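You operate a simulated robot arm through the tools that you are given. There is no shell and no other tool. Be economical: measure what you need, move in short steps, check, and stop when the job is done.

The job below is to be done with a simulated two-armed robot. You get a single attempt, and the scene is never put back.

JOB
Take the cloth rag from the top of the yellow bench and lay it out flat on the top of the orange bench.

It is judged by the outcome, as a careful person would: the job done as asked, and still so three seconds after it is handed in. It fails if anything else is knocked over, pushed out of place, dropped, spilled or broken. Flat cloth is picked up by pressing the open fingertips on it (5 to 10 N) and closing them slowly along it; thin cloth reads only 2 to 8 mm in the jaws.

ROBOT AND FRAMES
Two 7-joint arms with two-finger parallel grippers on one trunk, on a base that drives. Base frame: it is fixed to the floor where the robot stands at the start and does not move with it; the origin is under the middle of the robot, x ahead of it, y to its left, z up; the surface under the hand at the start is at about z = 0.85. Units: m, degrees, N and s.
The left shoulder is at the start at [0.07, 0.177, 1.045], the right one opposite. With the tool pointing down near the work surface each hand reaches from about 0.3 to 0.74 m from the robot's upright axis, wherever it stands, measured 20 degrees to its own side. Places, roughly: top of the orange bench [0.6, 2.3, 0.8]. Payload 3.43 kg a hand.
Tool frame (each hand has its own): the origin (TCP) lies between the finger pads and is the grasp point; the fingertips stand 0.03 m ahead of it; z points along the fingers, y is the line along which they close. The gripper opens to 0.094 m. The fingers are 0.028 m wide and 0.01 m thick; the gripper's body (0.05 by 0.096 m) begins 0.055 m behind the TCP.
Orientation is told as [roll, pitch, yaw] about the base's x, y, z axes, in that order, counted from this pose: with the fingers straight down and closing along the base's y, the tool's x points along the base's -x, its y along +y and its z along -z.

CONTROLS
- The arms move only by the tool servo_tool. It takes "left_deltas", "right_deltas" or both (then of equal length, played together; a hand with none holds still); each is a list of rows, each an object (a shift or turn left out is 0, a gripper value left out holds the last) with "offset": the shift along the tool's x, y, z in units of 250 mm (1.0 is 250 mm), a list of three; "rotation": the turn, a rotation vector about the tool's x, y, z in units of 60 degrees (1.0 is 60 degrees), a list of three; "grip": the opening in per cent of the stroke, from 0 (shut) to 100 (fully open). In form: [{"offset": [dx, dy, dz], "rotation": [wx, wy, wz], "grip": grip}, ...]. A call has 1 to 12 rows; each row is the pose to reach, as a shift and turn from the pose commanded when the call began, along the tool's axes at that moment. A call with a number of a shift or a turn outside -1 to 1 is refused whole. A row lasts 0.2 s, in which the tool goes at most 0.05 m and 8.6 degrees; a call with a longer step from one row to the next is refused whole, and so is a gripper value outside its range. Where a pose cannot be reached the arm comes as near as it can. A force on the tool above 40 N (or 10 N above the force at the start of the call, whichever is more), or a blocked arm, ends the call early, and 0.2 s more pass. The fingers move at their own pace (about 0.153 m/s each) and stop on an object; they squeeze with about 32 N. The grip force told is the motor's: it shows also when the fingers shut on nothing. Time passes only in rows, and 0.2 s behind the last, so rows that repeat a pose let the fingers close. It gives the time, the measured TCP pose, the force on the tool (base axes), the opening and the grip force at its end, in the units of the frame above (readings bear some noise), with the torque about the TCP (base axes, N m) and any sound that the robot's microphone picked up.
- Cameras (640 x 400 px; columns grow to the right, rows downward): "scene" is now at [0.1274, -0.0347, 1.3505]; the picture's right is [-0.41, -0.91, 0.00], its down [-0.63, 0.28, -0.73] and it looks along [0.66, -0.30, -0.69] (base axes); focal length 285 px, centre (320, 200). "left" rides on the left gripper at [0.076, -0.014, -0.102] in its tool frame; the picture's right is [0.18, 0.98, 0.00], its down [-0.75, 0.14, -0.64] and it looks along [-0.63, 0.12, 0.77] (tool axes); focal length 243 px, centre (320, 200). "right" rides on the right gripper at [0.076, 0.014, -0.103] in its tool frame; the picture's right is [-0.18, 0.98, 0.00], its down [-0.75, -0.14, -0.64] and it looks along [-0.63, -0.12, 0.77] (tool axes); focal length 243 px, centre (320, 200). There is no depth. A picture from a camera that has moved, and an enlarged one, comes with that camera's place and axes in the base frame and with its lens.
- get_image(camera): a new picture of that camera. It takes no simulated time.
- lift_body(by): slides the trunk up (or, below 0, down) by that many m; the arms and the scene camera ride with it, the base frame stays. It gives what a move gives, with no picture.
- steer(legs): drives the robot by 1 to 6 legs, each [ahead, turn to the left] in m and degrees, along the robot's own axes; the way and the turn of a leg run together, so that a leg with both is an arc; at most 1.5 m and 180 degrees a leg. The arms and the cameras ride along, it lands a little off, and it stops where it bumps. It gives what a move gives.
- head_to(pan, tilt): turns the head with the scene camera to pan (to the left, within 86 degrees either way) and tilt (down, from -29 to 69), counted from straight ahead of the robot. It gives what a move gives.
- zoom(camera, box): a new picture of the part [left, top, right, bottom] of that camera's present view, enlarged. It takes no simulated time.
- job_done(): hands the job in; it is judged then, once.

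Go step by step. Nothing tells you exact positions but the pictures and the camera data: compare them with the known pose of the tool, close in by small moves and look again before you grip or let go. The budget is 120 turns and 100 pictures, counting those below and the enlarged ones. Unless the task says otherwise, let go and move clear before handing in, and close with one line.

The tools are called after "Request:" as a command line: name --argument value ..., lists and objects as JSON in quotes. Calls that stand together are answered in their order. servo_tool: Moves the arms, as the interface text tells. Its arguments: {"type":"object","properties":{"left_deltas":{"type":"array","items":{"type":"object","properties":{"offset":{"type":"array","items":{"type":"number"}},"rotation":{"type":"array","items":{"type":"number"}},"grip":{"type":"number"}}}},"right_deltas":{"type":"array","items":{"type":"object","properties":{"offset":{"type":"array","items":{"type":"number"}},"rotation":{"type":"array","items":{"type":"number"}},"grip":{"type":"number"}}}}},"required":[]} The other tools are called the same way: lift_body (by) slides the trunk up or down; steer (legs) drives the base; head_to (pan, tilt) turns the head that bears the scene camera; get_image (camera) takes a picture; zoom (camera, box) takes an enlarged picture of a part of a camera's view; job_done () hands the job in.

At the start:

```text
time_s: 0.0
left_tool_pos: [0.4498, 0.0285, 1.0889]
left_orientation: [0.0, 0.0, 0.0]
left_ft_force: [0.2, 0.0, 0.4]
left_wrist_torque: [-0.03, 0.03, 0.0]
left_width: 0.094
left_grasp_force: 0.0
right_tool_pos: [0.3843, -0.3419, 0.9866]
right_orientation: [0.4, 0.0, -0.1]
right_ft_force: [0.4, -0.5, 0.4]
right_wrist_torque: [0.01, 0.0, 0.03]
right_width: 0.094
right_grasp_force: 0.2
trunk travel left (down, up): [-0.625, 0.215]
robot x, y, heading: [0.0007, -0.0002, -0.2]
head pan, tilt: [-24.2, 43.4]
```

scene: 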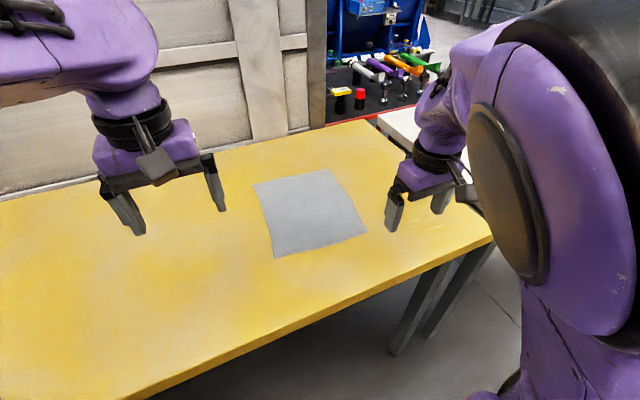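
right: 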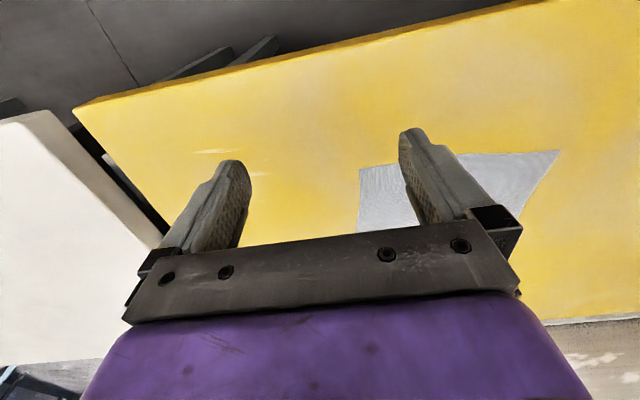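
left: 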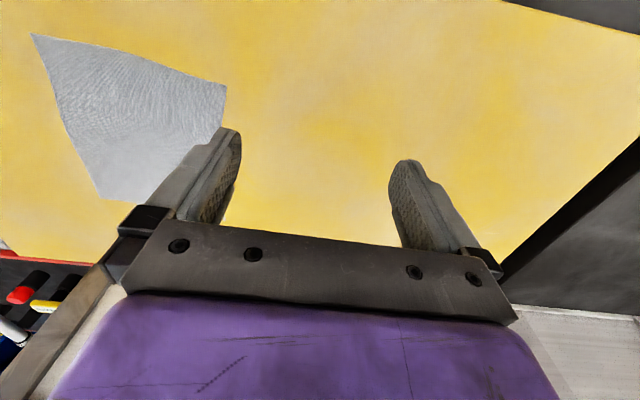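

The rag lies flat on the yellow bench, corners roughly at (0.74,-0.11), (0.71,-0.33), (0.46,-0.30) and (0.48,-0.09). Before touching it I'll look toward the orange bench on the left and at the right side.

Request:
head_to --pan 75 --tilt 25

Request:
get_image --camera "scene"

Request:
head_to --pan 0 --tilt 50

Request:
get_image --camera "scene"

```text
time_s: 1.8
left_tool_pos: [0.4507, 0.0289, 1.0881]
left_orientation: [0.0, 0.0, 0.0]
left_ft_force: [0.2, -1.1, 0.1]
left_wrist_torque: [0.01, 0.0, 0.0]
left_width: 0.0941
left_grasp_force: 0.2
right_tool_pos: [0.3845, -0.3415, 0.9855]
right_orientation: [0.5, -0.1, -0.1]
right_ft_force: [-0.2, 0.4, -0.7]
right_wrist_torque: [-0.01, 0.02, -0.02]
right_width: 0.094
right_grasp_force: 0.1
trunk travel left (down, up): [-0.625, 0.215]
robot x, y, heading: [-0.0021, 0.0008, 0.3]
head pan, tilt: [75.0, 25.0]
```

```text
96 pictures are left
camera scene: at [0.076, 0.0882, 1.3787], right [0.97, -0.26, 0.0], down [-0.11, -0.41, -0.91], along [0.23, 0.88, -0.42], focal length 285 px, centre (320, 200)
```

scene: 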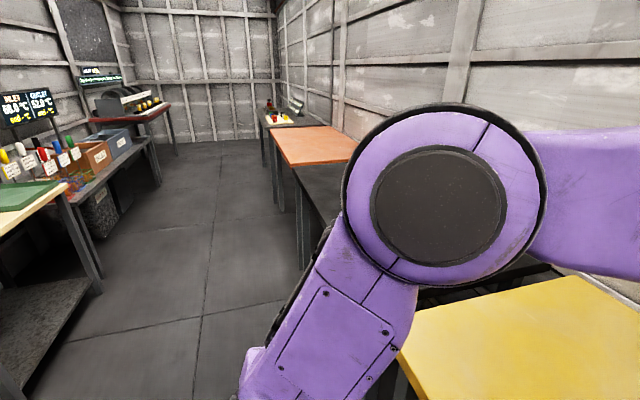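

```text
time_s: 3.2
left_tool_pos: [0.4502, 0.0276, 1.0882]
left_orientation: [0.0, 0.0, 0.0]
left_ft_force: [0.2, -0.4, -0.4]
left_wrist_torque: [-0.02, 0.01, -0.01]
left_width: 0.094
left_grasp_force: 0.1
right_tool_pos: [0.3843, -0.3425, 0.9855]
right_orientation: [0.6, 0.0, 0.0]
right_ft_force: [-0.6, 0.6, -0.3]
right_wrist_torque: [0.02, 0.02, -0.01]
right_width: 0.0938
right_grasp_force: 0.0
trunk travel left (down, up): [-0.625, 0.215]
robot x, y, heading: [0.0018, -0.0001, 0.1]
head pan, tilt: [0.0, 50.0]
```

```text
95 pictures are left
camera scene: at [0.1291, -0.0007, 1.3413], right [0.0, -1.0, 0.0], down [-0.77, 0.0, -0.64], along [0.64, 0.0, -0.77], focal length 285 px, centre (320, 200)
```

scene: 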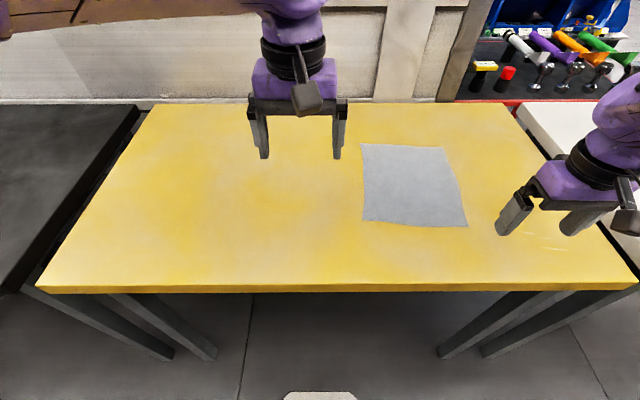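

The orange bench stands to the left along the same wall, with open floor in front of the benches. I'll bring both hands over the rag's two near corners, partly closed and about 5 cm above it.

Request:
servo_tool --left_deltas '[{"offset": [-0.033, -0.098, 0.105], "grip": 32}, {"offset": [-0.067, -0.197, 0.21]}, {"offset": [-0.1, -0.295, 0.315]}, {"offset": [-0.133, -0.393, 0.42]}, {"offset": [-0.167, -0.492, 0.525]}, {"offset": [-0.2, -0.59, 0.63]}, {"offset": [-0.2, -0.59, 0.63]}]' --right_deltas '[{"offset": [-0.067, 0.041, 0.037], "grip": 32}, {"offset": [-0.133, 0.083, 0.074]}, {"offset": [-0.2, 0.124, 0.111]}, {"offset": [-0.267, 0.165, 0.148]}, {"offset": [-0.333, 0.207, 0.185]}, {"offset": [-0.4, 0.248, 0.222]}, {"offset": [-0.4, 0.248, 0.222]}]'

Request:
get_image --camera "left"

Request:
get_image --camera "right"

Request:
get_image --camera "scene"

```text
time_s: 5.0
left_tool_pos: [0.5192, -0.1022, 0.9449]
left_orientation: [-2.7, 0.3, 2.8]
left_ft_force: [0.4, 0.8, 0.8]
left_wrist_torque: [-0.03, -0.01, -0.05]
left_width: 0.0301
left_grasp_force: 0.0
right_tool_pos: [0.485, -0.2804, 0.9315]
right_orientation: [0.4, 0.0, -0.1]
right_ft_force: [-0.4, 0.4, 0.0]
right_wrist_torque: [0.01, 0.02, 0.03]
right_width: 0.0303
right_grasp_force: 0.0
trunk travel left (down, up): [-0.625, 0.215]
robot x, y, heading: [0.0006, 0.0028, 0.1]
head pan, tilt: [0.0, 50.0]
stopped in row 7 (left hand): the arm was blocked; the commanded pose is now the measured one
```

```text
94 pictures are left
camera left: at [0.4452, -0.1162, 1.0483], right [-0.23, 0.97, -0.05], down [0.75, 0.21, 0.63], along [0.62, 0.11, -0.77], focal length 243 px, centre (320, 200)
```

left: 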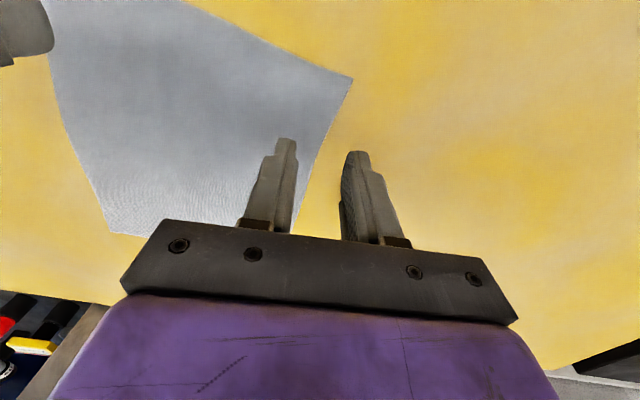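

```text
93 pictures are left
camera right: at [0.4083, -0.2676, 1.0338], right [0.19, 0.98, 0.01], down [0.75, -0.15, 0.64], along [0.63, -0.11, -0.77], focal length 243 px, centre (320, 200)
```

right: 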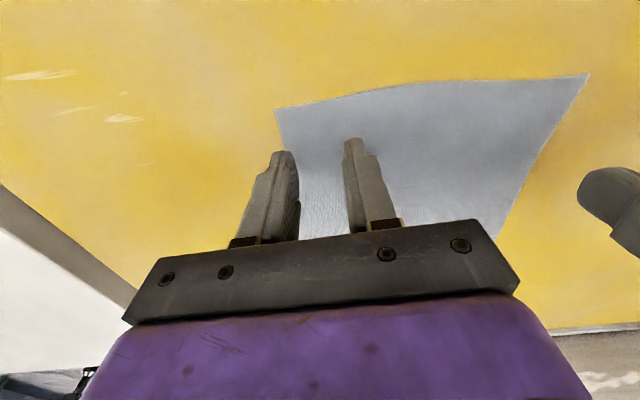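

```text
92 pictures are left
camera scene: at [0.1302, -0.0005, 1.3411], right [0.0, -1.0, 0.0], down [-0.77, 0.0, -0.64], along [0.64, 0.0, -0.77], focal length 285 px, centre (320, 200)
```

scene: 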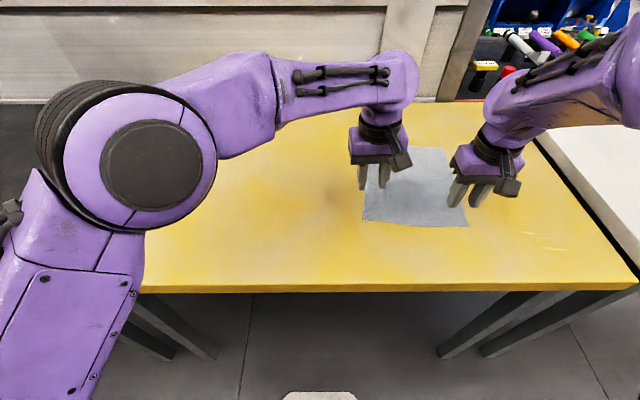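

The left arm reached a joint limit so far to its right. I'll lift both hands and shift the robot about 0.2 m to the right, by backing off, turning, going ahead and turning back, so the rag is centred.

Request:
servo_tool --left_deltas '[{"offset": [0.0, 0.07, -0.15], "rotation": [-0.01, 0, 0.01]}, {"offset": [0.1, 0.2, -0.3], "rotation": [-0.02, 0, 0.02]}, {"offset": [0.2, 0.33, -0.42], "rotation": [-0.03, 0, 0.03]}, {"offset": [0.28, 0.45, -0.52], "rotation": [-0.045, -0.005, 0.047]}, {"offset": [0.36, 0.6, -0.52], "rotation": [-0.045, -0.005, 0.047]}, {"offset": [0.4, 0.7, -0.52], "rotation": [-0.045, -0.005, 0.047]}, {"offset": [0.4, 0.7, -0.52], "rotation": [-0.045, -0.005, 0.047]}]' --right_deltas '[{"offset": [0, 0, -0.15]}, {"offset": [0.05, -0.05, -0.3]}, {"offset": [0.1, -0.1, -0.45]}, {"offset": [0.2, -0.15, -0.5]}, {"offset": [0.25, -0.15, -0.5]}, {"offset": [0.25, -0.15, -0.5]}, {"offset": [0.25, -0.15, -0.5]}]'

Request:
steer --legs '[[-0.4, 0], [0, -30], [0.4, 0], [0, 30]]'

Request:
get_image --camera "scene"

```text
refused: row 2 steps farther than a row can; nothing moved
```

```text
time_s: 12.6
left_tool_pos: [0.4641, -0.2955, 0.9458]
left_orientation: [-2.7, 0.2, 3.2]
left_ft_force: [-0.6, -0.2, 0.4]
left_wrist_torque: [0.01, 0.03, -0.01]
left_width: 0.0299
left_grasp_force: 0.1
right_tool_pos: [0.4309, -0.4744, 0.9317]
right_orientation: [0.4, 0.0, 0.4]
right_ft_force: [0.3, 0.0, -0.2]
right_wrist_torque: [-0.01, 0.01, 0.01]
right_width: 0.0301
right_grasp_force: 0.1
trunk travel left (down, up): [-0.625, 0.215]
robot x, y, heading: [-0.0563, -0.1972, 0.4]
head pan, tilt: [0.0, 50.0]
```

```text
91 pictures are left
camera scene: at [0.0733, -0.1974, 1.3412], right [0.01, -1.0, 0.0], down [-0.77, -0.01, -0.64], along [0.64, 0.0, -0.77], focal length 285 px, centre (320, 200)
```

scene: 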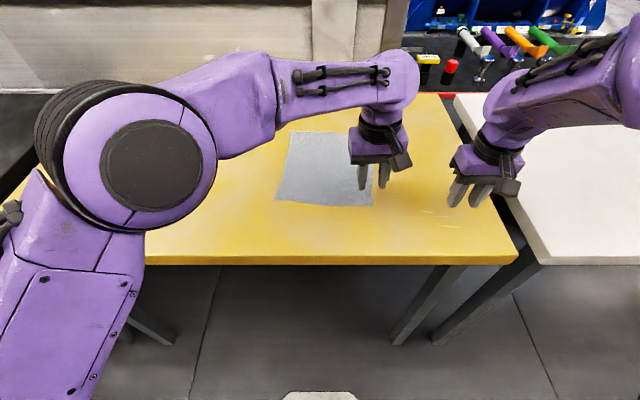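

The robot is now at y≈-0.2 and nothing was touched; the hands stayed level. Next I move both hands over the near corners again, from a better posture.

Request:
servo_tool --left_deltas '[{"offset": [-0.037, 0.138, 0.006], "rotation": [-0.009, 0, 0.011]}, {"offset": [-0.073, 0.276, 0.011], "rotation": [-0.018, 0, 0.021]}, {"offset": [-0.11, 0.414, 0.017], "rotation": [-0.027, 0, 0.032]}, {"offset": [-0.146, 0.552, 0.022], "rotation": [-0.036, -0.003, 0.042]}, {"offset": [-0.183, 0.69, 0.028], "rotation": [-0.045, -0.003, 0.053]}, {"offset": [-0.183, 0.69, 0.028], "rotation": [-0.045, -0.003, 0.053]}]' --right_deltas '[{"offset": [-0.044, 0.152, 0.002]}, {"offset": [-0.088, 0.305, 0.003]}, {"offset": [-0.133, 0.457, 0.005]}, {"offset": [-0.177, 0.61, 0.006]}, {"offset": [-0.221, 0.762, 0.008]}, {"offset": [-0.221, 0.762, 0.008]}]'

Request:
get_image --camera "left"

Request:
get_image --camera "right"

Request:
zoom --camera "scene" --box '[220, 80, 460, 230]'

```text
time_s: 13.9
left_tool_pos: [0.4987, -0.1211, 0.9303]
left_orientation: [0.0, -0.1, 0.0]
left_ft_force: [-0.9, -0.4, 0.1]
left_wrist_torque: [-0.03, 0.0, 0.05]
left_width: 0.0302
left_grasp_force: 0.0
right_tool_pos: [0.4845, -0.2856, 0.9317]
right_orientation: [0.5, -0.1, 0.5]
right_ft_force: [-0.2, -0.4, 1.5]
right_wrist_torque: [0.0, -0.02, 0.0]
right_width: 0.0301
right_grasp_force: 0.2
trunk travel left (down, up): [-0.625, 0.215]
robot x, y, heading: [-0.061, -0.1984, 0.5]
head pan, tilt: [0.0, 50.0]
```

```text
90 pictures are left
camera left: at [0.4226, -0.1359, 1.0328], right [-0.19, 0.98, 0.0], down [0.75, 0.14, 0.64], along [0.63, 0.12, -0.77], focal length 243 px, centre (320, 200)
```

left: 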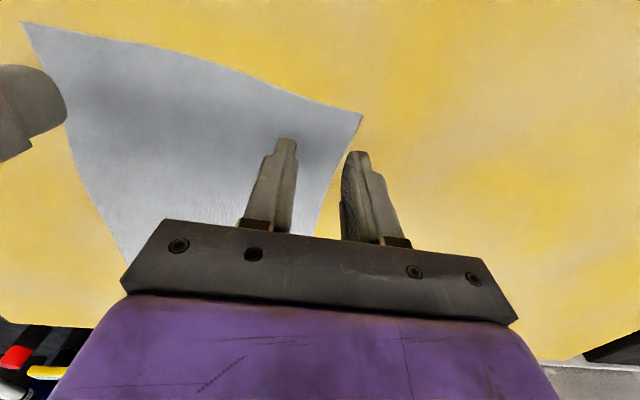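

```text
89 pictures are left
camera right: at [0.4074, -0.2728, 1.0346], right [0.18, 0.98, 0.01], down [0.75, -0.14, 0.64], along [0.63, -0.11, -0.77], focal length 243 px, centre (320, 200)
```

right: 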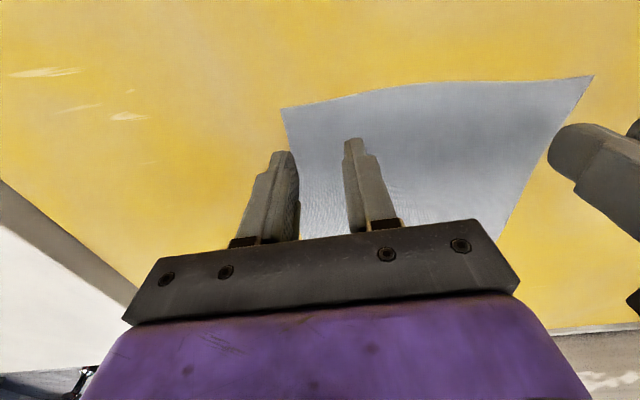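

```text
2.67 times, centred on (340, 155) of scene
camera zoom: at [0.0728, -0.1988, 1.3413], right [0.01, -1.0, 0.0], down [-0.77, 0.0, -0.64], along [0.64, 0.01, -0.77], focal length 759 px, centre (267, 320)
```

zoom: 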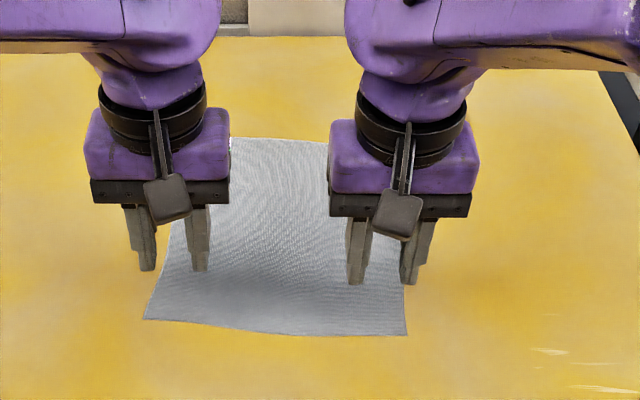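

Camera rays confirm near corners at about (0.483,-0.093) and (0.466,-0.312) on z≈0.85. I shift each hand slightly inward and descend to just above the cloth.

Request:
servo_tool --left_deltas '[{"offset": [0, -0.028, 0.06]}, {"offset": [0, -0.028, 0.12]}, {"offset": [0, -0.028, 0.165]}, {"offset": [0, -0.028, 0.165]}]' --right_deltas '[{"offset": [0, 0.04, 0.06]}, {"offset": [0, 0.04, 0.12]}, {"offset": [0, 0.04, 0.171]}, {"offset": [0, 0.04, 0.171]}]'

Request:
servo_tool --left_deltas '[{"offset": [0, 0, 0.008]}, {"offset": [0, 0, 0.016]}, {"offset": [0, 0, 0.024]}, {"offset": [0, 0, 0.032]}, {"offset": [0, 0, 0.032]}]' --right_deltas '[{"offset": [0, 0, 0.008]}, {"offset": [0, 0, 0.016]}, {"offset": [0, 0, 0.024]}, {"offset": [0, 0, 0.032]}, {"offset": [0, 0, 0.032]}]'

Request:
zoom --camera "scene" --box '[220, 80, 460, 230]'

```text
time_s: 14.9
left_tool_pos: [0.4982, -0.1292, 0.8899]
left_orientation: [0.1, 0.0, 0.0]
left_ft_force: [-0.2, 0.7, 0.5]
left_wrist_torque: [-0.01, -0.01, 0.03]
left_width: 0.0299
left_grasp_force: 0.0
right_tool_pos: [0.4842, -0.2724, 0.8883]
right_orientation: [0.4, -0.1, 0.4]
right_ft_force: [0.0, -0.4, -0.3]
right_wrist_torque: [0.01, 0.0, 0.0]
right_width: 0.0302
right_grasp_force: 0.0
trunk travel left (down, up): [-0.625, 0.215]
robot x, y, heading: [-0.0573, -0.1998, 0.6]
head pan, tilt: [0.0, 50.0]
```

```text
time_s: 16.1
left_tool_pos: [0.4989, -0.1289, 0.8832]
left_orientation: [0.0, -0.1, 0.1]
left_ft_force: [0.0, -1.3, -0.1]
left_wrist_torque: [0.03, 0.02, -0.02]
left_width: 0.0302
left_grasp_force: 0.0
right_tool_pos: [0.4845, -0.2738, 0.8807]
right_orientation: [0.5, -0.2, 0.3]
right_ft_force: [2.0, -1.0, 13.1]
right_wrist_torque: [-0.34, 0.05, 0.01]
right_width: 0.0303
right_grasp_force: 0.0
trunk travel left (down, up): [-0.625, 0.215]
robot x, y, heading: [-0.0547, -0.1955, 0.5]
head pan, tilt: [0.0, 50.0]
```

```text
2.67 times, centred on (340, 155) of scene
camera zoom: at [0.0718, -0.1971, 1.3416], right [0.01, -1.0, 0.0], down [-0.77, -0.01, -0.64], along [0.64, 0.0, -0.77], focal length 759 px, centre (267, 320)
```

zoom: 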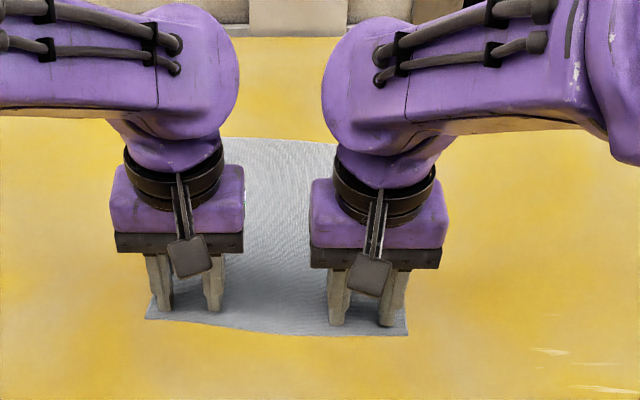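

The right hand presses at about 13 N, a little hard; the left is still just above. I ease the right up slightly and lower the left until it presses.

Request:
servo_tool --left_deltas '[{"offset": [0, 0, 0.004]}, {"offset": [0, 0, 0.008]}, {"offset": [0, 0, 0.012]}, {"offset": [0, 0, 0.012]}]' --right_deltas '[{"offset": [0, 0, -0.001]}, {"offset": [0, 0, -0.002]}, {"offset": [0, 0, -0.002]}, {"offset": [0, 0, -0.002]}]'

```text
time_s: 17.1
left_tool_pos: [0.4981, -0.1291, 0.8806]
left_orientation: [0.0, -0.3, 0.1]
left_ft_force: [0.1, 0.8, 16.0]
left_wrist_torque: [0.09, 0.13, -0.06]
left_width: 0.0301
left_grasp_force: 0.2
right_tool_pos: [0.4836, -0.2726, 0.8812]
right_orientation: [0.3, -0.2, 0.3]
right_ft_force: [1.2, 0.3, 7.1]
right_wrist_torque: [-0.17, -0.01, 0.0]
right_width: 0.0302
right_grasp_force: 0.0
trunk travel left (down, up): [-0.625, 0.215]
robot x, y, heading: [-0.052, -0.2019, 0.1]
head pan, tilt: [0.0, 50.0]
```

Now the left eases back to about 8 N, and both close slowly along the cloth.

Request:
servo_tool --left_deltas '[{"offset": [0, 0, -0.0025], "grip": 30}, {"offset": [0, 0, -0.0025], "grip": 27}, {"offset": [0, 0, -0.0025], "grip": 24}, {"offset": [0, 0, -0.0025], "grip": 21}, {"offset": [0, 0, -0.0025], "grip": 18}, {"offset": [0, 0, -0.0025], "grip": 15}, {"offset": [0, 0, -0.0025], "grip": 12}, {"offset": [0, 0, -0.0025], "grip": 9}, {"offset": [0, 0, -0.0025], "grip": 6}, {"offset": [0, 0, -0.0025], "grip": 3}, {"offset": [0, 0, -0.0025], "grip": 0}, {"offset": [0, 0, -0.0025], "grip": 0}]' --right_deltas '[{"grip": 30}, {"grip": 27}, {"grip": 24}, {"grip": 21}, {"grip": 18}, {"grip": 15}, {"grip": 12}, {"grip": 9}, {"grip": 6}, {"grip": 3}, {"grip": 0}, {"grip": 0}]'

Request:
zoom --camera "scene" --box '[220, 80, 460, 230]'

```text
time_s: 19.8
left_tool_pos: [0.4983, -0.1283, 0.8821]
left_orientation: [0.1, -0.2, 0.1]
left_ft_force: [0.5, 2.3, 20.9]
left_wrist_torque: [0.12, 0.17, -0.05]
left_width: 0.0019
left_grasp_force: 32.3
right_tool_pos: [0.4826, -0.2735, 0.8819]
right_orientation: [0.4, -0.3, 0.3]
right_ft_force: [0.3, -0.6, 0.7]
right_wrist_torque: [0.01, 0.03, 0.01]
right_width: 0.0
right_grasp_force: 31.7
trunk travel left (down, up): [-0.625, 0.215]
robot x, y, heading: [-0.0551, -0.1976, 0.7]
head pan, tilt: [0.0, 50.0]
```

```text
2.67 times, centred on (340, 155) of scene
camera zoom: at [0.0705, -0.1973, 1.3416], right [0.01, -1.0, 0.0], down [-0.76, -0.01, -0.64], along [0.64, 0.0, -0.76], focal length 759 px, centre (267, 320)
```

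zoom: 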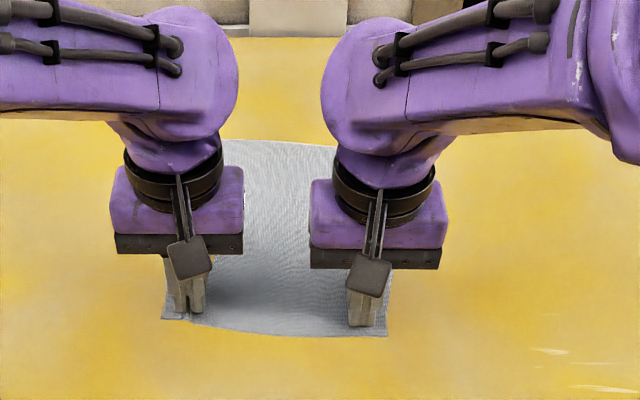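

The left holds 1.9 mm of cloth, but the right lost pressure and shut on nothing. I reopen the right, press again a little firmer, and repeat.

Request:
servo_tool --right_deltas '[{"offset": [0, 0, -0.012], "grip": 0}, {"offset": [0, 0, -0.012], "grip": 32}, {"offset": [0, 0, -0.006], "grip": 32}, {"offset": [0, 0, 0], "grip": 32}, {"offset": [0, 0, 0.002], "grip": 32}, {"offset": [0, 0, 0.002], "grip": 32}]'

Request:
zoom --camera "scene" --box '[260, 140, 400, 228]'

```text
time_s: 21.1
left_tool_pos: [0.4981, -0.1282, 0.8816]
left_orientation: [0.0, -0.2, 0.1]
left_ft_force: [2.1, 2.3, 21.6]
left_wrist_torque: [0.07, 0.15, -0.03]
left_width: 0.0017
left_grasp_force: 32.0
right_tool_pos: [0.4837, -0.2725, 0.8817]
right_orientation: [0.4, -0.2, 0.3]
right_ft_force: [1.0, 0.7, 0.0]
right_wrist_torque: [-0.03, -0.03, 0.01]
right_width: 0.0298
right_grasp_force: 0.1
trunk travel left (down, up): [-0.625, 0.215]
robot x, y, heading: [-0.0564, -0.2003, 0.5]
head pan, tilt: [0.0, 50.0]
```

```text
4.55 times, centred on (330, 184) of scene
camera zoom: at [0.0705, -0.1972, 1.3416], right [0.01, -1.0, 0.0], down [-0.76, -0.01, -0.64], along [0.64, 0.0, -0.76], focal length 1294 px, centre (274, 273)
```

zoom: 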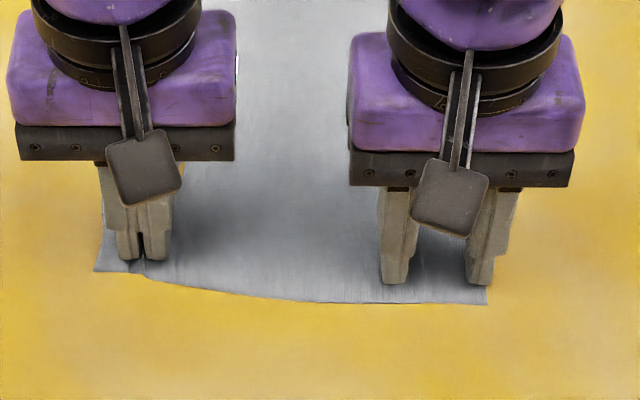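

The right edge crept inward about 1 cm, so the outer finger is on the hem. I shift the right hand 6 mm inward and press.

Request:
servo_tool --right_deltas '[{"offset": [0, 0, -0.01]}, {"offset": [0, 0.024, -0.01]}, {"offset": [0, 0.024, 0]}, {"offset": [0, 0.024, 0.004]}, {"offset": [0, 0.024, 0.004]}]'

```text
time_s: 22.4
left_tool_pos: [0.4975, -0.1285, 0.8809]
left_orientation: [0.0, -0.1, 0.1]
left_ft_force: [2.7, 0.7, 18.7]
left_wrist_torque: [0.05, 0.1, 0.0]
left_width: 0.0018
left_grasp_force: 32.3
right_tool_pos: [0.4822, -0.268, 0.8806]
right_orientation: [0.4, -0.2, 0.3]
right_ft_force: [-0.3, -0.4, 8.0]
right_wrist_torque: [-0.19, 0.01, -0.03]
right_width: 0.0303
right_grasp_force: 0.2
trunk travel left (down, up): [-0.625, 0.215]
robot x, y, heading: [-0.0534, -0.1945, 0.5]
head pan, tilt: [0.0, 50.0]
```

Pressing at 8 N; I close slowly with a slight downward follow-through.

Request:
servo_tool --right_deltas '[{"grip": 30}, {"grip": 27}, {"offset": [0, 0, 0.0005], "grip": 24}, {"offset": [0, 0, 0.0005], "grip": 21}, {"offset": [0, 0, 0.001], "grip": 18}, {"offset": [0, 0, 0.001], "grip": 15}, {"offset": [0, 0, 0.0015], "grip": 12}, {"offset": [0, 0, 0.0015], "grip": 9}, {"offset": [0, 0, 0.002], "grip": 6}, {"offset": [0, 0, 0.002], "grip": 3}, {"offset": [0, 0, 0.002], "grip": 0}, {"offset": [0, 0, 0.002], "grip": 0}]'

Request:
zoom --camera "scene" --box '[260, 140, 400, 228]'

```text
time_s: 24.9
left_tool_pos: [0.4976, -0.1288, 0.8821]
left_orientation: [0.0, -0.2, 0.1]
left_ft_force: [0.2, -2.0, 0.9]
left_wrist_torque: [-0.08, 0.02, -0.01]
left_width: 0.0018
left_grasp_force: 32.0
right_tool_pos: [0.4831, -0.2672, 0.8816]
right_orientation: [0.5, -0.3, 0.3]
right_ft_force: [3.3, -2.2, 34.6]
right_wrist_torque: [-0.19, 0.16, 0.05]
right_width: 0.0016
right_grasp_force: 31.6
trunk travel left (down, up): [-0.625, 0.215]
robot x, y, heading: [-0.0559, -0.196, 0.5]
head pan, tilt: [0.0, 50.0]
```

```text
4.55 times, centred on (330, 184) of scene
camera zoom: at [0.0687, -0.1972, 1.3418], right [0.01, -1.0, 0.0], down [-0.76, -0.01, -0.65], along [0.65, 0.0, -0.76], focal length 1294 px, centre (274, 273)
```

zoom: 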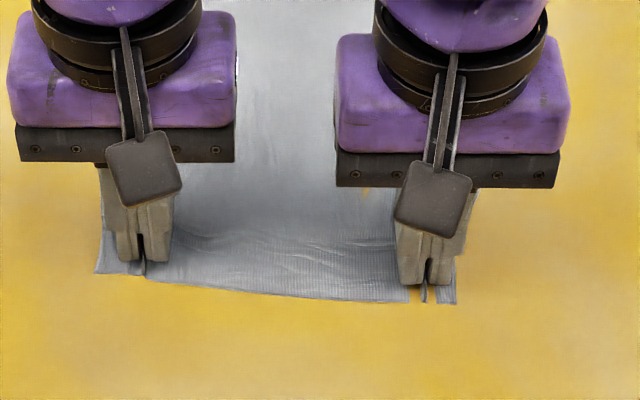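

Both hands now hold a fold. I lift both together slowly by 6 cm and check.

Request:
servo_tool --left_deltas '[{"offset": [0, 0, -0.03]}, {"offset": [0, 0, -0.06]}, {"offset": [0, 0, -0.1]}, {"offset": [0, 0, -0.15]}, {"offset": [0, 0, -0.2]}, {"offset": [0, 0, -0.24]}, {"offset": [0, 0, -0.24]}]' --right_deltas '[{"offset": [0, 0, -0.03]}, {"offset": [0, 0, -0.06]}, {"offset": [0, 0, -0.1]}, {"offset": [0, 0, -0.15]}, {"offset": [0, 0, -0.2]}, {"offset": [0, 0, -0.24]}, {"offset": [0, 0, -0.24]}]'

Request:
zoom --camera "scene" --box '[220, 80, 460, 230]'

```text
time_s: 26.6
left_tool_pos: [0.4987, -0.128, 0.9391]
left_orientation: [0.1, -0.1, 0.0]
left_ft_force: [0.1, -1.0, -0.2]
left_wrist_torque: [-0.04, 0.01, -0.03]
left_width: 0.0018
left_grasp_force: 32.1
right_tool_pos: [0.4856, -0.2678, 0.9368]
right_orientation: [0.4, -0.1, 0.3]
right_ft_force: [0.0, 1.1, -0.1]
right_wrist_torque: [0.02, 0.0, -0.02]
right_width: 0.0018
right_grasp_force: 31.9
trunk travel left (down, up): [-0.625, 0.215]
robot x, y, heading: [-0.0557, -0.1975, 0.4]
head pan, tilt: [0.0, 50.0]
```

```text
2.67 times, centred on (340, 155) of scene
camera zoom: at [0.0736, -0.1973, 1.3412], right [0.01, -1.0, 0.0], down [-0.77, -0.01, -0.64], along [0.64, 0.0, -0.77], focal length 759 px, centre (267, 320)
```

zoom: 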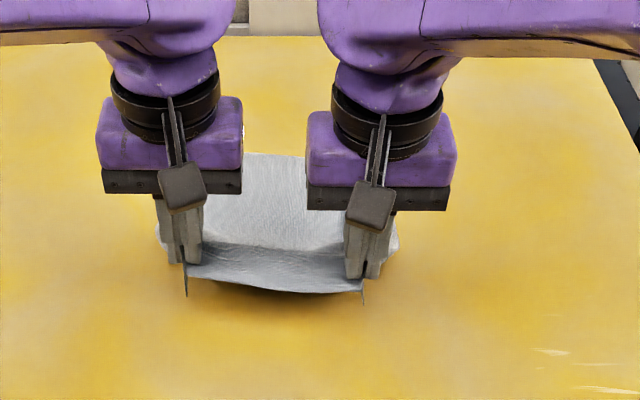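

Both grips hold the hanging near edge. I raise the trunk 0.2 m so the cloth clears the bench, then check.

Request:
lift_body --by 0.2

Request:
servo_tool --left_deltas '[{"offset": [0, -0.0, -0.05]}, {"offset": [0, 0.01, -0.1]}, {"offset": [0, 0.02, -0.15]}, {"offset": [0, 0.02, -0.2]}, {"offset": [0, 0.02, -0.2]}]' --right_deltas '[{"offset": [0, 0, -0.05]}, {"offset": [0, -0.01, -0.1]}, {"offset": [0, -0.02, -0.15]}, {"offset": [0, -0.02, -0.2]}, {"offset": [0, -0.02, -0.2]}]'

Request:
get_image --camera "scene"

Request:
get_image --camera "left"

```text
time_s: 28.7
left_tool_pos: [0.4978, -0.1294, 1.1394]
left_orientation: [0.1, -0.1, 0.1]
left_ft_force: [0.1, -1.7, -0.4]
left_wrist_torque: [-0.05, 0.0, -0.02]
left_width: 0.002
left_grasp_force: 32.1
right_tool_pos: [0.485, -0.2678, 1.1378]
right_orientation: [0.3, -0.2, 0.4]
right_ft_force: [-0.2, 1.8, 0.0]
right_wrist_torque: [0.05, -0.02, 0.04]
right_width: 0.0017
right_grasp_force: 31.6
trunk travel left (down, up): [-0.825, 0.015]
robot x, y, heading: [-0.0606, -0.2005, 0.3]
head pan, tilt: [0.0, 50.0]
```

```text
time_s: 29.9
left_tool_pos: [0.4989, -0.1254, 1.1891]
left_orientation: [-0.1, -0.1, 0.0]
left_ft_force: [-0.9, -21.3, 0.5]
left_wrist_torque: [-0.66, 0.04, 0.05]
left_width: 0.002
left_grasp_force: 32.2
right_tool_pos: [0.4857, -0.2723, 1.1886]
right_orientation: [0.6, -0.1, 0.5]
right_ft_force: [0.9, 21.1, -0.2]
right_wrist_torque: [0.69, -0.06, 0.02]
right_width: 0.0017
right_grasp_force: 31.6
trunk travel left (down, up): [-0.825, 0.015]
robot x, y, heading: [-0.0584, -0.1961, 0.1]
head pan, tilt: [0.0, 50.0]
```

```text
82 pictures are left
camera scene: at [0.0735, -0.1972, 1.5412], right [0.01, -1.0, 0.0], down [-0.77, -0.01, -0.64], along [0.64, 0.0, -0.77], focal length 285 px, centre (320, 200)
```

scene: 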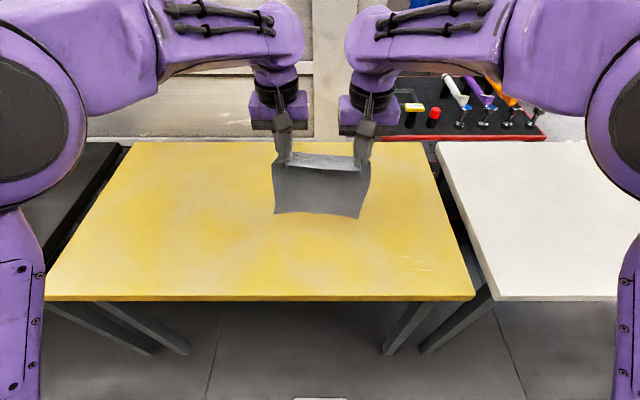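

```text
81 pictures are left
camera left: at [0.423, -0.1403, 1.2915], right [-0.19, 0.98, 0.0], down [0.75, 0.14, 0.64], along [0.63, 0.12, -0.77], focal length 243 px, centre (320, 200)
```

left: 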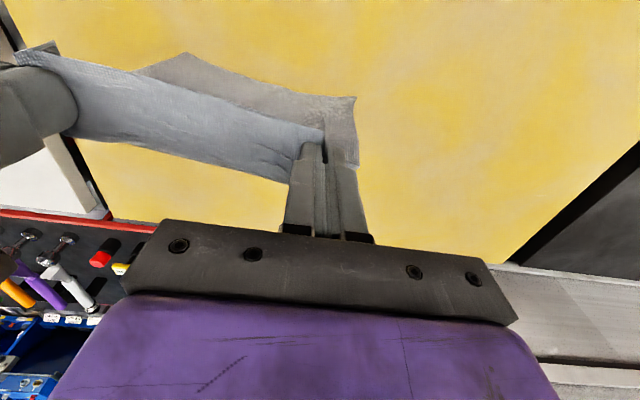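

The cloth hangs nearly flat between the hands and is taut at 21 N. I relax it by 3 mm a side, back off into the aisle, turn left and drive part way.

Request:
servo_tool --left_deltas '[{"offset": [0, -0.012, 0]}, {"offset": [0, -0.012, 0]}]' --right_deltas '[{"offset": [0, 0.012, 0]}, {"offset": [0, 0.012, 0]}]'

Request:
steer --legs '[[-0.28, 0], [0, 90]]'

Request:
head_to --pan 0 --tilt 25

Request:
get_image --camera "scene"

```text
time_s: 30.5
left_tool_pos: [0.4995, -0.1267, 1.1903]
left_orientation: [0.1, -0.1, 0.2]
left_ft_force: [-1.8, -11.8, -1.3]
left_wrist_torque: [-0.38, 0.04, 0.01]
left_width: 0.0019
left_grasp_force: 32.2
right_tool_pos: [0.4855, -0.2697, 1.1882]
right_orientation: [0.3, -0.1, 0.3]
right_ft_force: [1.3, 12.9, -0.3]
right_wrist_torque: [0.37, -0.02, 0.04]
right_width: 0.0016
right_grasp_force: 31.7
trunk travel left (down, up): [-0.825, 0.015]
robot x, y, heading: [-0.0514, -0.1964, 0.5]
head pan, tilt: [0.0, 50.0]
```

```text
time_s: 36.3
left_tool_pos: [-0.4099, 0.355, 1.1901]
left_orientation: [-0.1, -0.1, 90.4]
left_ft_force: [9.7, -0.9, -0.3]
left_wrist_torque: [-0.03, -0.33, -0.03]
left_width: 0.0019
left_grasp_force: 31.8
right_tool_pos: [-0.266, 0.342, 1.1879]
right_orientation: [0.4, -0.1, 90.6]
right_ft_force: [-9.8, 0.3, -0.7]
right_wrist_torque: [0.0, 0.28, -0.01]
right_width: 0.0019
right_grasp_force: 32.1
trunk travel left (down, up): [-0.825, 0.015]
robot x, y, heading: [-0.3357, -0.1964, 90.6]
head pan, tilt: [0.0, 50.0]
```

```text
time_s: 37.2
left_tool_pos: [-0.4092, 0.354, 1.1893]
left_orientation: [0.1, -0.1, 90.2]
left_ft_force: [7.6, -0.7, -0.7]
left_wrist_torque: [-0.01, -0.22, 0.0]
left_width: 0.0018
left_grasp_force: 31.9
right_tool_pos: [-0.2674, 0.3412, 1.188]
right_orientation: [0.5, -0.2, 90.6]
right_ft_force: [-7.5, 0.6, 0.1]
right_wrist_torque: [0.02, 0.26, -0.01]
right_width: 0.0018
right_grasp_force: 31.8
trunk travel left (down, up): [-0.825, 0.015]
robot x, y, heading: [-0.3371, -0.1997, 90.8]
head pan, tilt: [0.0, 25.0]
```

```text
80 pictures are left
camera scene: at [-0.3368, -0.0584, 1.5787], right [1.0, 0.01, 0.0], down [0.01, -0.42, -0.91], along [-0.01, 0.91, -0.42], focal length 285 px, centre (320, 200)
```

scene: 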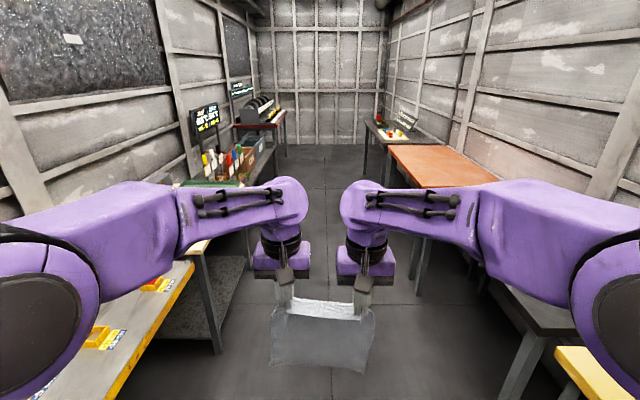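

The aisle is clear and the orange bench is ahead on the right (front edge x≈0.4, y≈1.9–3). I drive to y≈2.3 and turn to face it.

Request:
steer --legs '[[1.3, -0.8], [1.2, 0], [0, -90]]'

Request:
head_to --pan 0 --tilt 45

Request:
get_image --camera "scene"

```text
time_s: 53.3
left_tool_pos: [0.2528, 2.369, 1.1899]
left_orientation: [0.0, -0.1, -1.7]
left_ft_force: [-2.0, -8.1, -0.5]
left_wrist_torque: [-0.24, 0.03, 0.0]
left_width: 0.0016
left_grasp_force: 31.4
right_tool_pos: [0.2352, 2.2286, 1.1883]
right_orientation: [0.4, -0.1, -1.4]
right_ft_force: [-0.1, 7.8, 0.2]
right_wrist_torque: [0.28, -0.02, 0.08]
right_width: 0.0019
right_grasp_force: 32.0
trunk travel left (down, up): [-0.825, 0.015]
robot x, y, heading: [-0.3026, 2.313, -1.2]
head pan, tilt: [0.0, 25.0]
```

```text
time_s: 54.1
left_tool_pos: [0.2542, 2.3703, 1.1887]
left_orientation: [-0.1, -0.1, -1.7]
left_ft_force: [-1.6, -6.1, -0.4]
left_wrist_torque: [-0.2, 0.02, -0.01]
left_width: 0.0018
left_grasp_force: 31.9
right_tool_pos: [0.2355, 2.228, 1.1888]
right_orientation: [0.5, 0.0, -1.4]
right_ft_force: [0.8, 6.4, 0.0]
right_wrist_torque: [0.2, -0.04, 0.04]
right_width: 0.0016
right_grasp_force: 32.0
trunk travel left (down, up): [-0.825, 0.015]
robot x, y, heading: [-0.3013, 2.3176, -1.3]
head pan, tilt: [0.0, 45.0]
```

```text
79 pictures are left
camera scene: at [-0.1697, 2.3132, 1.5482], right [-0.02, -1.0, 0.0], down [-0.71, 0.02, -0.71], along [0.71, -0.02, -0.71], focal length 285 px, centre (320, 200)
```

scene: 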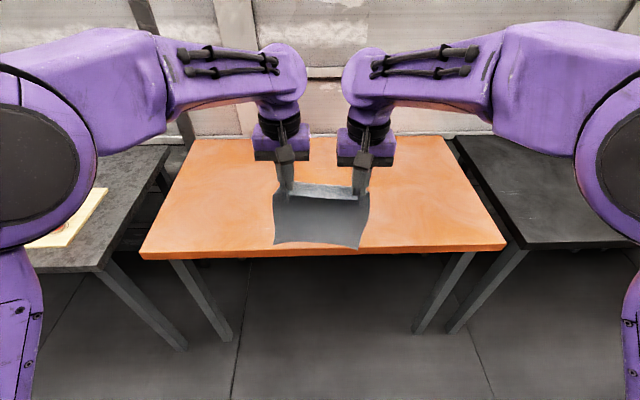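

The orange bench is clear, spanning about x 0.36–1.0 and y 1.73–2.87 at z≈0.8. I drive in 0.29 m with the cloth held high.

Request:
steer --legs '[[0.29, 1.3]]'

Request:
servo_tool --left_deltas '[{"offset": [-0.1, 0, 0]}, {"offset": [-0.2, 0, 0]}, {"offset": [-0.3, 0, 0]}, {"offset": [-0.4, 0, 0]}, {"offset": [-0.5, 0, 0]}, {"offset": [-0.6, 0, 0]}, {"offset": [-0.7, 0, 0]}, {"offset": [-0.7, 0, 0]}]' --right_deltas '[{"offset": [-0.108, 0, 0]}, {"offset": [-0.216, 0, 0]}, {"offset": [-0.324, 0, 0]}, {"offset": [-0.432, 0, 0]}, {"offset": [-0.54, 0, 0]}, {"offset": [-0.648, 0, 0]}, {"offset": [-0.756, 0, 0]}, {"offset": [-0.756, 0, 0]}]'

Request:
get_image --camera "scene"

```text
time_s: 56.1
left_tool_pos: [0.5389, 2.3746, 1.1905]
left_orientation: [-0.1, -0.1, -0.7]
left_ft_force: [-1.4, -7.4, -0.1]
left_wrist_torque: [-0.21, 0.04, -0.02]
left_width: 0.0017
left_grasp_force: 31.8
right_tool_pos: [0.5224, 2.2335, 1.1894]
right_orientation: [0.5, -0.3, -0.6]
right_ft_force: [0.9, 6.7, 0.3]
right_wrist_torque: [0.27, 0.02, 0.07]
right_width: 0.0019
right_grasp_force: 31.8
trunk travel left (down, up): [-0.825, 0.015]
robot x, y, heading: [-0.0184, 2.3135, -0.3]
head pan, tilt: [0.0, 45.0]
```

```text
time_s: 57.8
left_tool_pos: [0.6484, 2.3856, 1.1778]
left_orientation: [-1.0, 0.1, -1.0]
left_ft_force: [-0.3, -14.6, 1.3]
left_wrist_torque: [-0.48, 0.02, 0.04]
left_width: 0.0018
left_grasp_force: 32.1
left hand out of reach, approached as far as the arm can: row 5, 6, 7, 8
right_tool_pos: [0.641, 2.24, 1.1857]
right_orientation: [1.5, 0.3, -0.2]
right_ft_force: [0.9, 16.6, -1.0]
right_wrist_torque: [0.47, -0.02, 0.04]
right_width: 0.0017
right_grasp_force: 31.2
right hand out of reach, approached as far as the arm can: row 5, 6, 7, 8
trunk travel left (down, up): [-0.825, 0.015]
robot x, y, heading: [-0.016, 2.3101, -0.4]
head pan, tilt: [0.0, 45.0]
stopped in row 8 (right hand): the force on the tool passed its limit at 42 N (the readings are from after the stop); the commanded pose is now the measured one
```

```text
78 pictures are left
camera scene: at [0.1197, 2.311, 1.5479], right [-0.01, -1.0, 0.0], down [-0.71, 0.0, -0.71], along [0.71, 0.0, -0.71], focal length 285 px, centre (320, 200)
```

scene: 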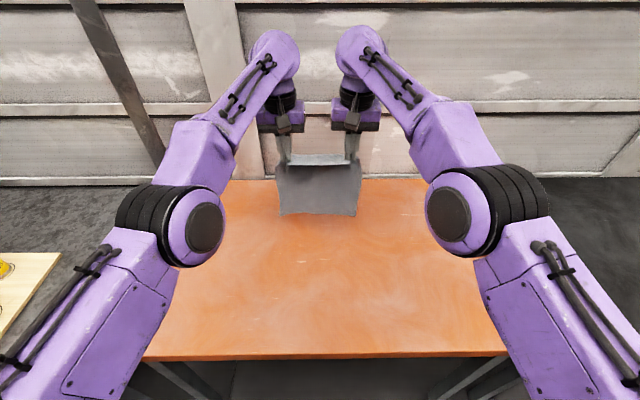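

The arms reach their limit at x≈0.645 with the hem about 0.21 m below the hands. I level the hands, nudge the robot 6 cm nearer, and lower the trunk until the hem is just above the bench.

Request:
servo_tool --left_deltas '[{"offset": [0.02, -0.012, -0.01]}, {"offset": [0.028, -0.016, -0.02], "rotation": [-0.017, 0, -0.0]}, {"offset": [0.028, -0.016, -0.02], "rotation": [-0.017, 0, -0.0]}]' --right_deltas '[{"offset": [0, 0.006, 0.005]}, {"offset": [0, 0.008, 0.012], "rotation": [0.017, 0, 0]}, {"offset": [0, 0.008, 0.012], "rotation": [0.017, 0, 0]}]'

Request:
steer --legs '[[0.06, 0.4]]'

Request:
lift_body --by -0.13

Request:
get_image --camera "scene"

Request:
get_image --camera "left"

```text
time_s: 58.6
left_tool_pos: [0.6402, 2.3836, 1.1848]
left_orientation: [0.2, 0.0, -0.9]
left_ft_force: [0.1, -13.3, 0.0]
left_wrist_torque: [-0.4, -0.01, 0.09]
left_width: 0.0017
left_grasp_force: 32.3
right_tool_pos: [0.6387, 2.2389, 1.1839]
right_orientation: [0.2, 0.0, -0.2]
right_ft_force: [-1.1, 13.0, 0.0]
right_wrist_torque: [0.37, 0.02, 0.06]
right_width: 0.0017
right_grasp_force: 31.9
trunk travel left (down, up): [-0.825, 0.015]
robot x, y, heading: [-0.0146, 2.3112, -0.4]
head pan, tilt: [0.0, 45.0]
```

```text
time_s: 59.5
left_tool_pos: [0.7007, 2.3859, 1.1854]
left_orientation: [0.6, 0.2, -0.7]
left_ft_force: [1.2, -6.0, -0.9]
left_wrist_torque: [-0.08, 0.03, 0.03]
left_width: 0.0016
left_grasp_force: 32.1
right_tool_pos: [0.7016, 2.2445, 1.1918]
right_orientation: [-0.1, -0.4, 0.1]
right_ft_force: [0.2, 4.3, -0.8]
right_wrist_torque: [0.15, -0.03, 0.03]
right_width: 0.0018
right_grasp_force: 31.8
trunk travel left (down, up): [-0.825, 0.015]
robot x, y, heading: [0.0456, 2.3159, -0.1]
head pan, tilt: [0.0, 45.0]
```

```text
time_s: 61.1
left_tool_pos: [0.6975, 2.3849, 1.0562]
left_orientation: [0.6, 0.3, -0.7]
left_ft_force: [0.0, -4.0, 0.2]
left_wrist_torque: [-0.09, -0.03, -0.02]
left_width: 0.0019
left_grasp_force: 32.2
right_tool_pos: [0.6986, 2.2454, 1.0617]
right_orientation: [0.0, -0.4, 0.1]
right_ft_force: [-0.9, 4.0, 0.2]
right_wrist_torque: [0.11, 0.01, 0.07]
right_width: 0.0019
right_grasp_force: 32.1
trunk travel left (down, up): [-0.695, 0.145]
robot x, y, heading: [0.0435, 2.3131, -0.1]
head pan, tilt: [0.0, 45.0]
```

```text
77 pictures are left
camera scene: at [0.179, 2.3119, 1.4181], right [0.0, -1.0, 0.0], down [-0.71, 0.0, -0.71], along [0.71, 0.0, -0.71], focal length 285 px, centre (320, 200)
```

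scene: 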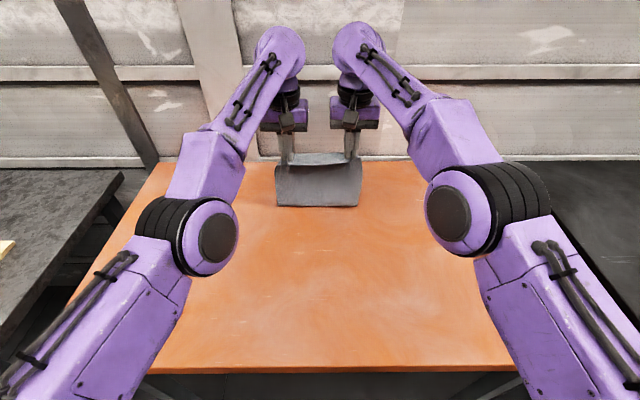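

```text
76 pictures are left
camera left: at [0.6236, 2.3703, 1.1582], right [-0.17, 0.98, 0.01], down [0.76, 0.13, 0.64], along [0.63, 0.12, -0.77], focal length 243 px, centre (320, 200)
```

left: 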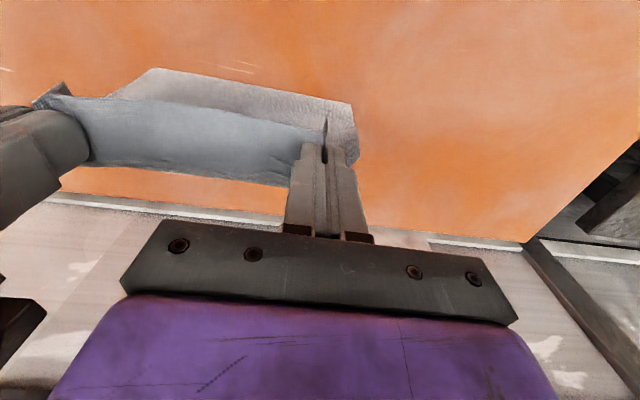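

The hem hangs about 0.85–0.87 high, nearly vertical at x≈0.70. I lower 4 cm and check for contact.

Request:
servo_tool --left_deltas '[{"offset": [0, 0, 0.04], "rotation": [0.01, 0, -0.01]}, {"offset": [0, 0, 0.08], "rotation": [0.01, 0, -0.01]}, {"offset": [0, 0, 0.12], "rotation": [0.01, 0, -0.01]}, {"offset": [0, 0, 0.15], "rotation": [0.01, 0, -0.01]}, {"offset": [0, 0, 0.15], "rotation": [0.01, 0, -0.01]}]' --right_deltas '[{"offset": [0, 0, 0.05]}, {"offset": [0, 0, 0.1]}, {"offset": [0, 0, 0.14]}, {"offset": [0, 0, 0.172]}, {"offset": [0, 0, 0.172]}]'

Request:
zoom --camera "scene" --box '[240, 120, 400, 220]'

Request:
get_image --camera "right"

```text
time_s: 62.3
left_tool_pos: [0.7066, 2.3835, 1.0202]
left_orientation: [0.0, 0.1, 0.0]
left_ft_force: [-0.9, -2.7, 0.0]
left_wrist_torque: [-0.09, -0.05, 0.0]
left_width: 0.0017
left_grasp_force: 31.8
left hand out of reach, approached as far as the arm can: row 1, 2, 3, 4, 5
right_tool_pos: [0.7, 2.2433, 1.0212]
right_orientation: [-0.1, -0.6, 0.3]
right_ft_force: [0.5, 1.5, -0.8]
right_wrist_torque: [0.06, 0.02, 0.05]
right_width: 0.0019
right_grasp_force: 31.9
trunk travel left (down, up): [-0.695, 0.145]
robot x, y, heading: [0.0483, 2.3128, 0.1]
head pan, tilt: [0.0, 45.0]
```

```text
4.00 times, centred on (320, 170) of scene
camera zoom: at [0.178, 2.3119, 1.4182], right [0.0, -1.0, 0.0], down [-0.71, 0.0, -0.71], along [0.71, 0.0, -0.71], focal length 1138 px, centre (320, 320)
```

zoom: 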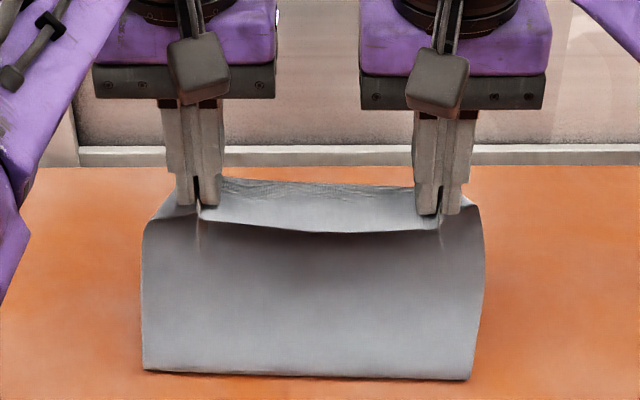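

```text
74 pictures are left
camera right: at [0.6214, 2.2571, 1.1216], right [0.18, 0.98, 0.0], down [0.75, -0.14, 0.65], along [0.64, -0.12, -0.76], focal length 243 px, centre (320, 200)
```

right: 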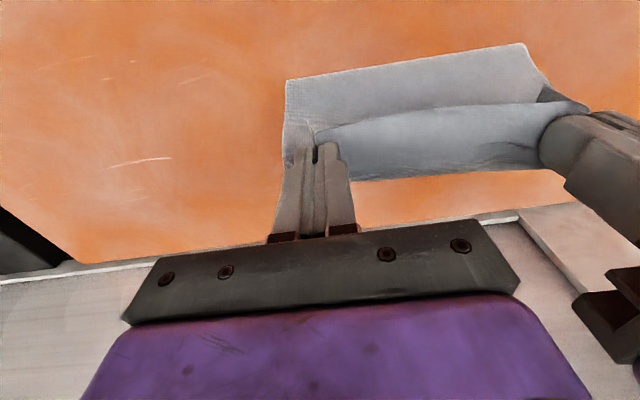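

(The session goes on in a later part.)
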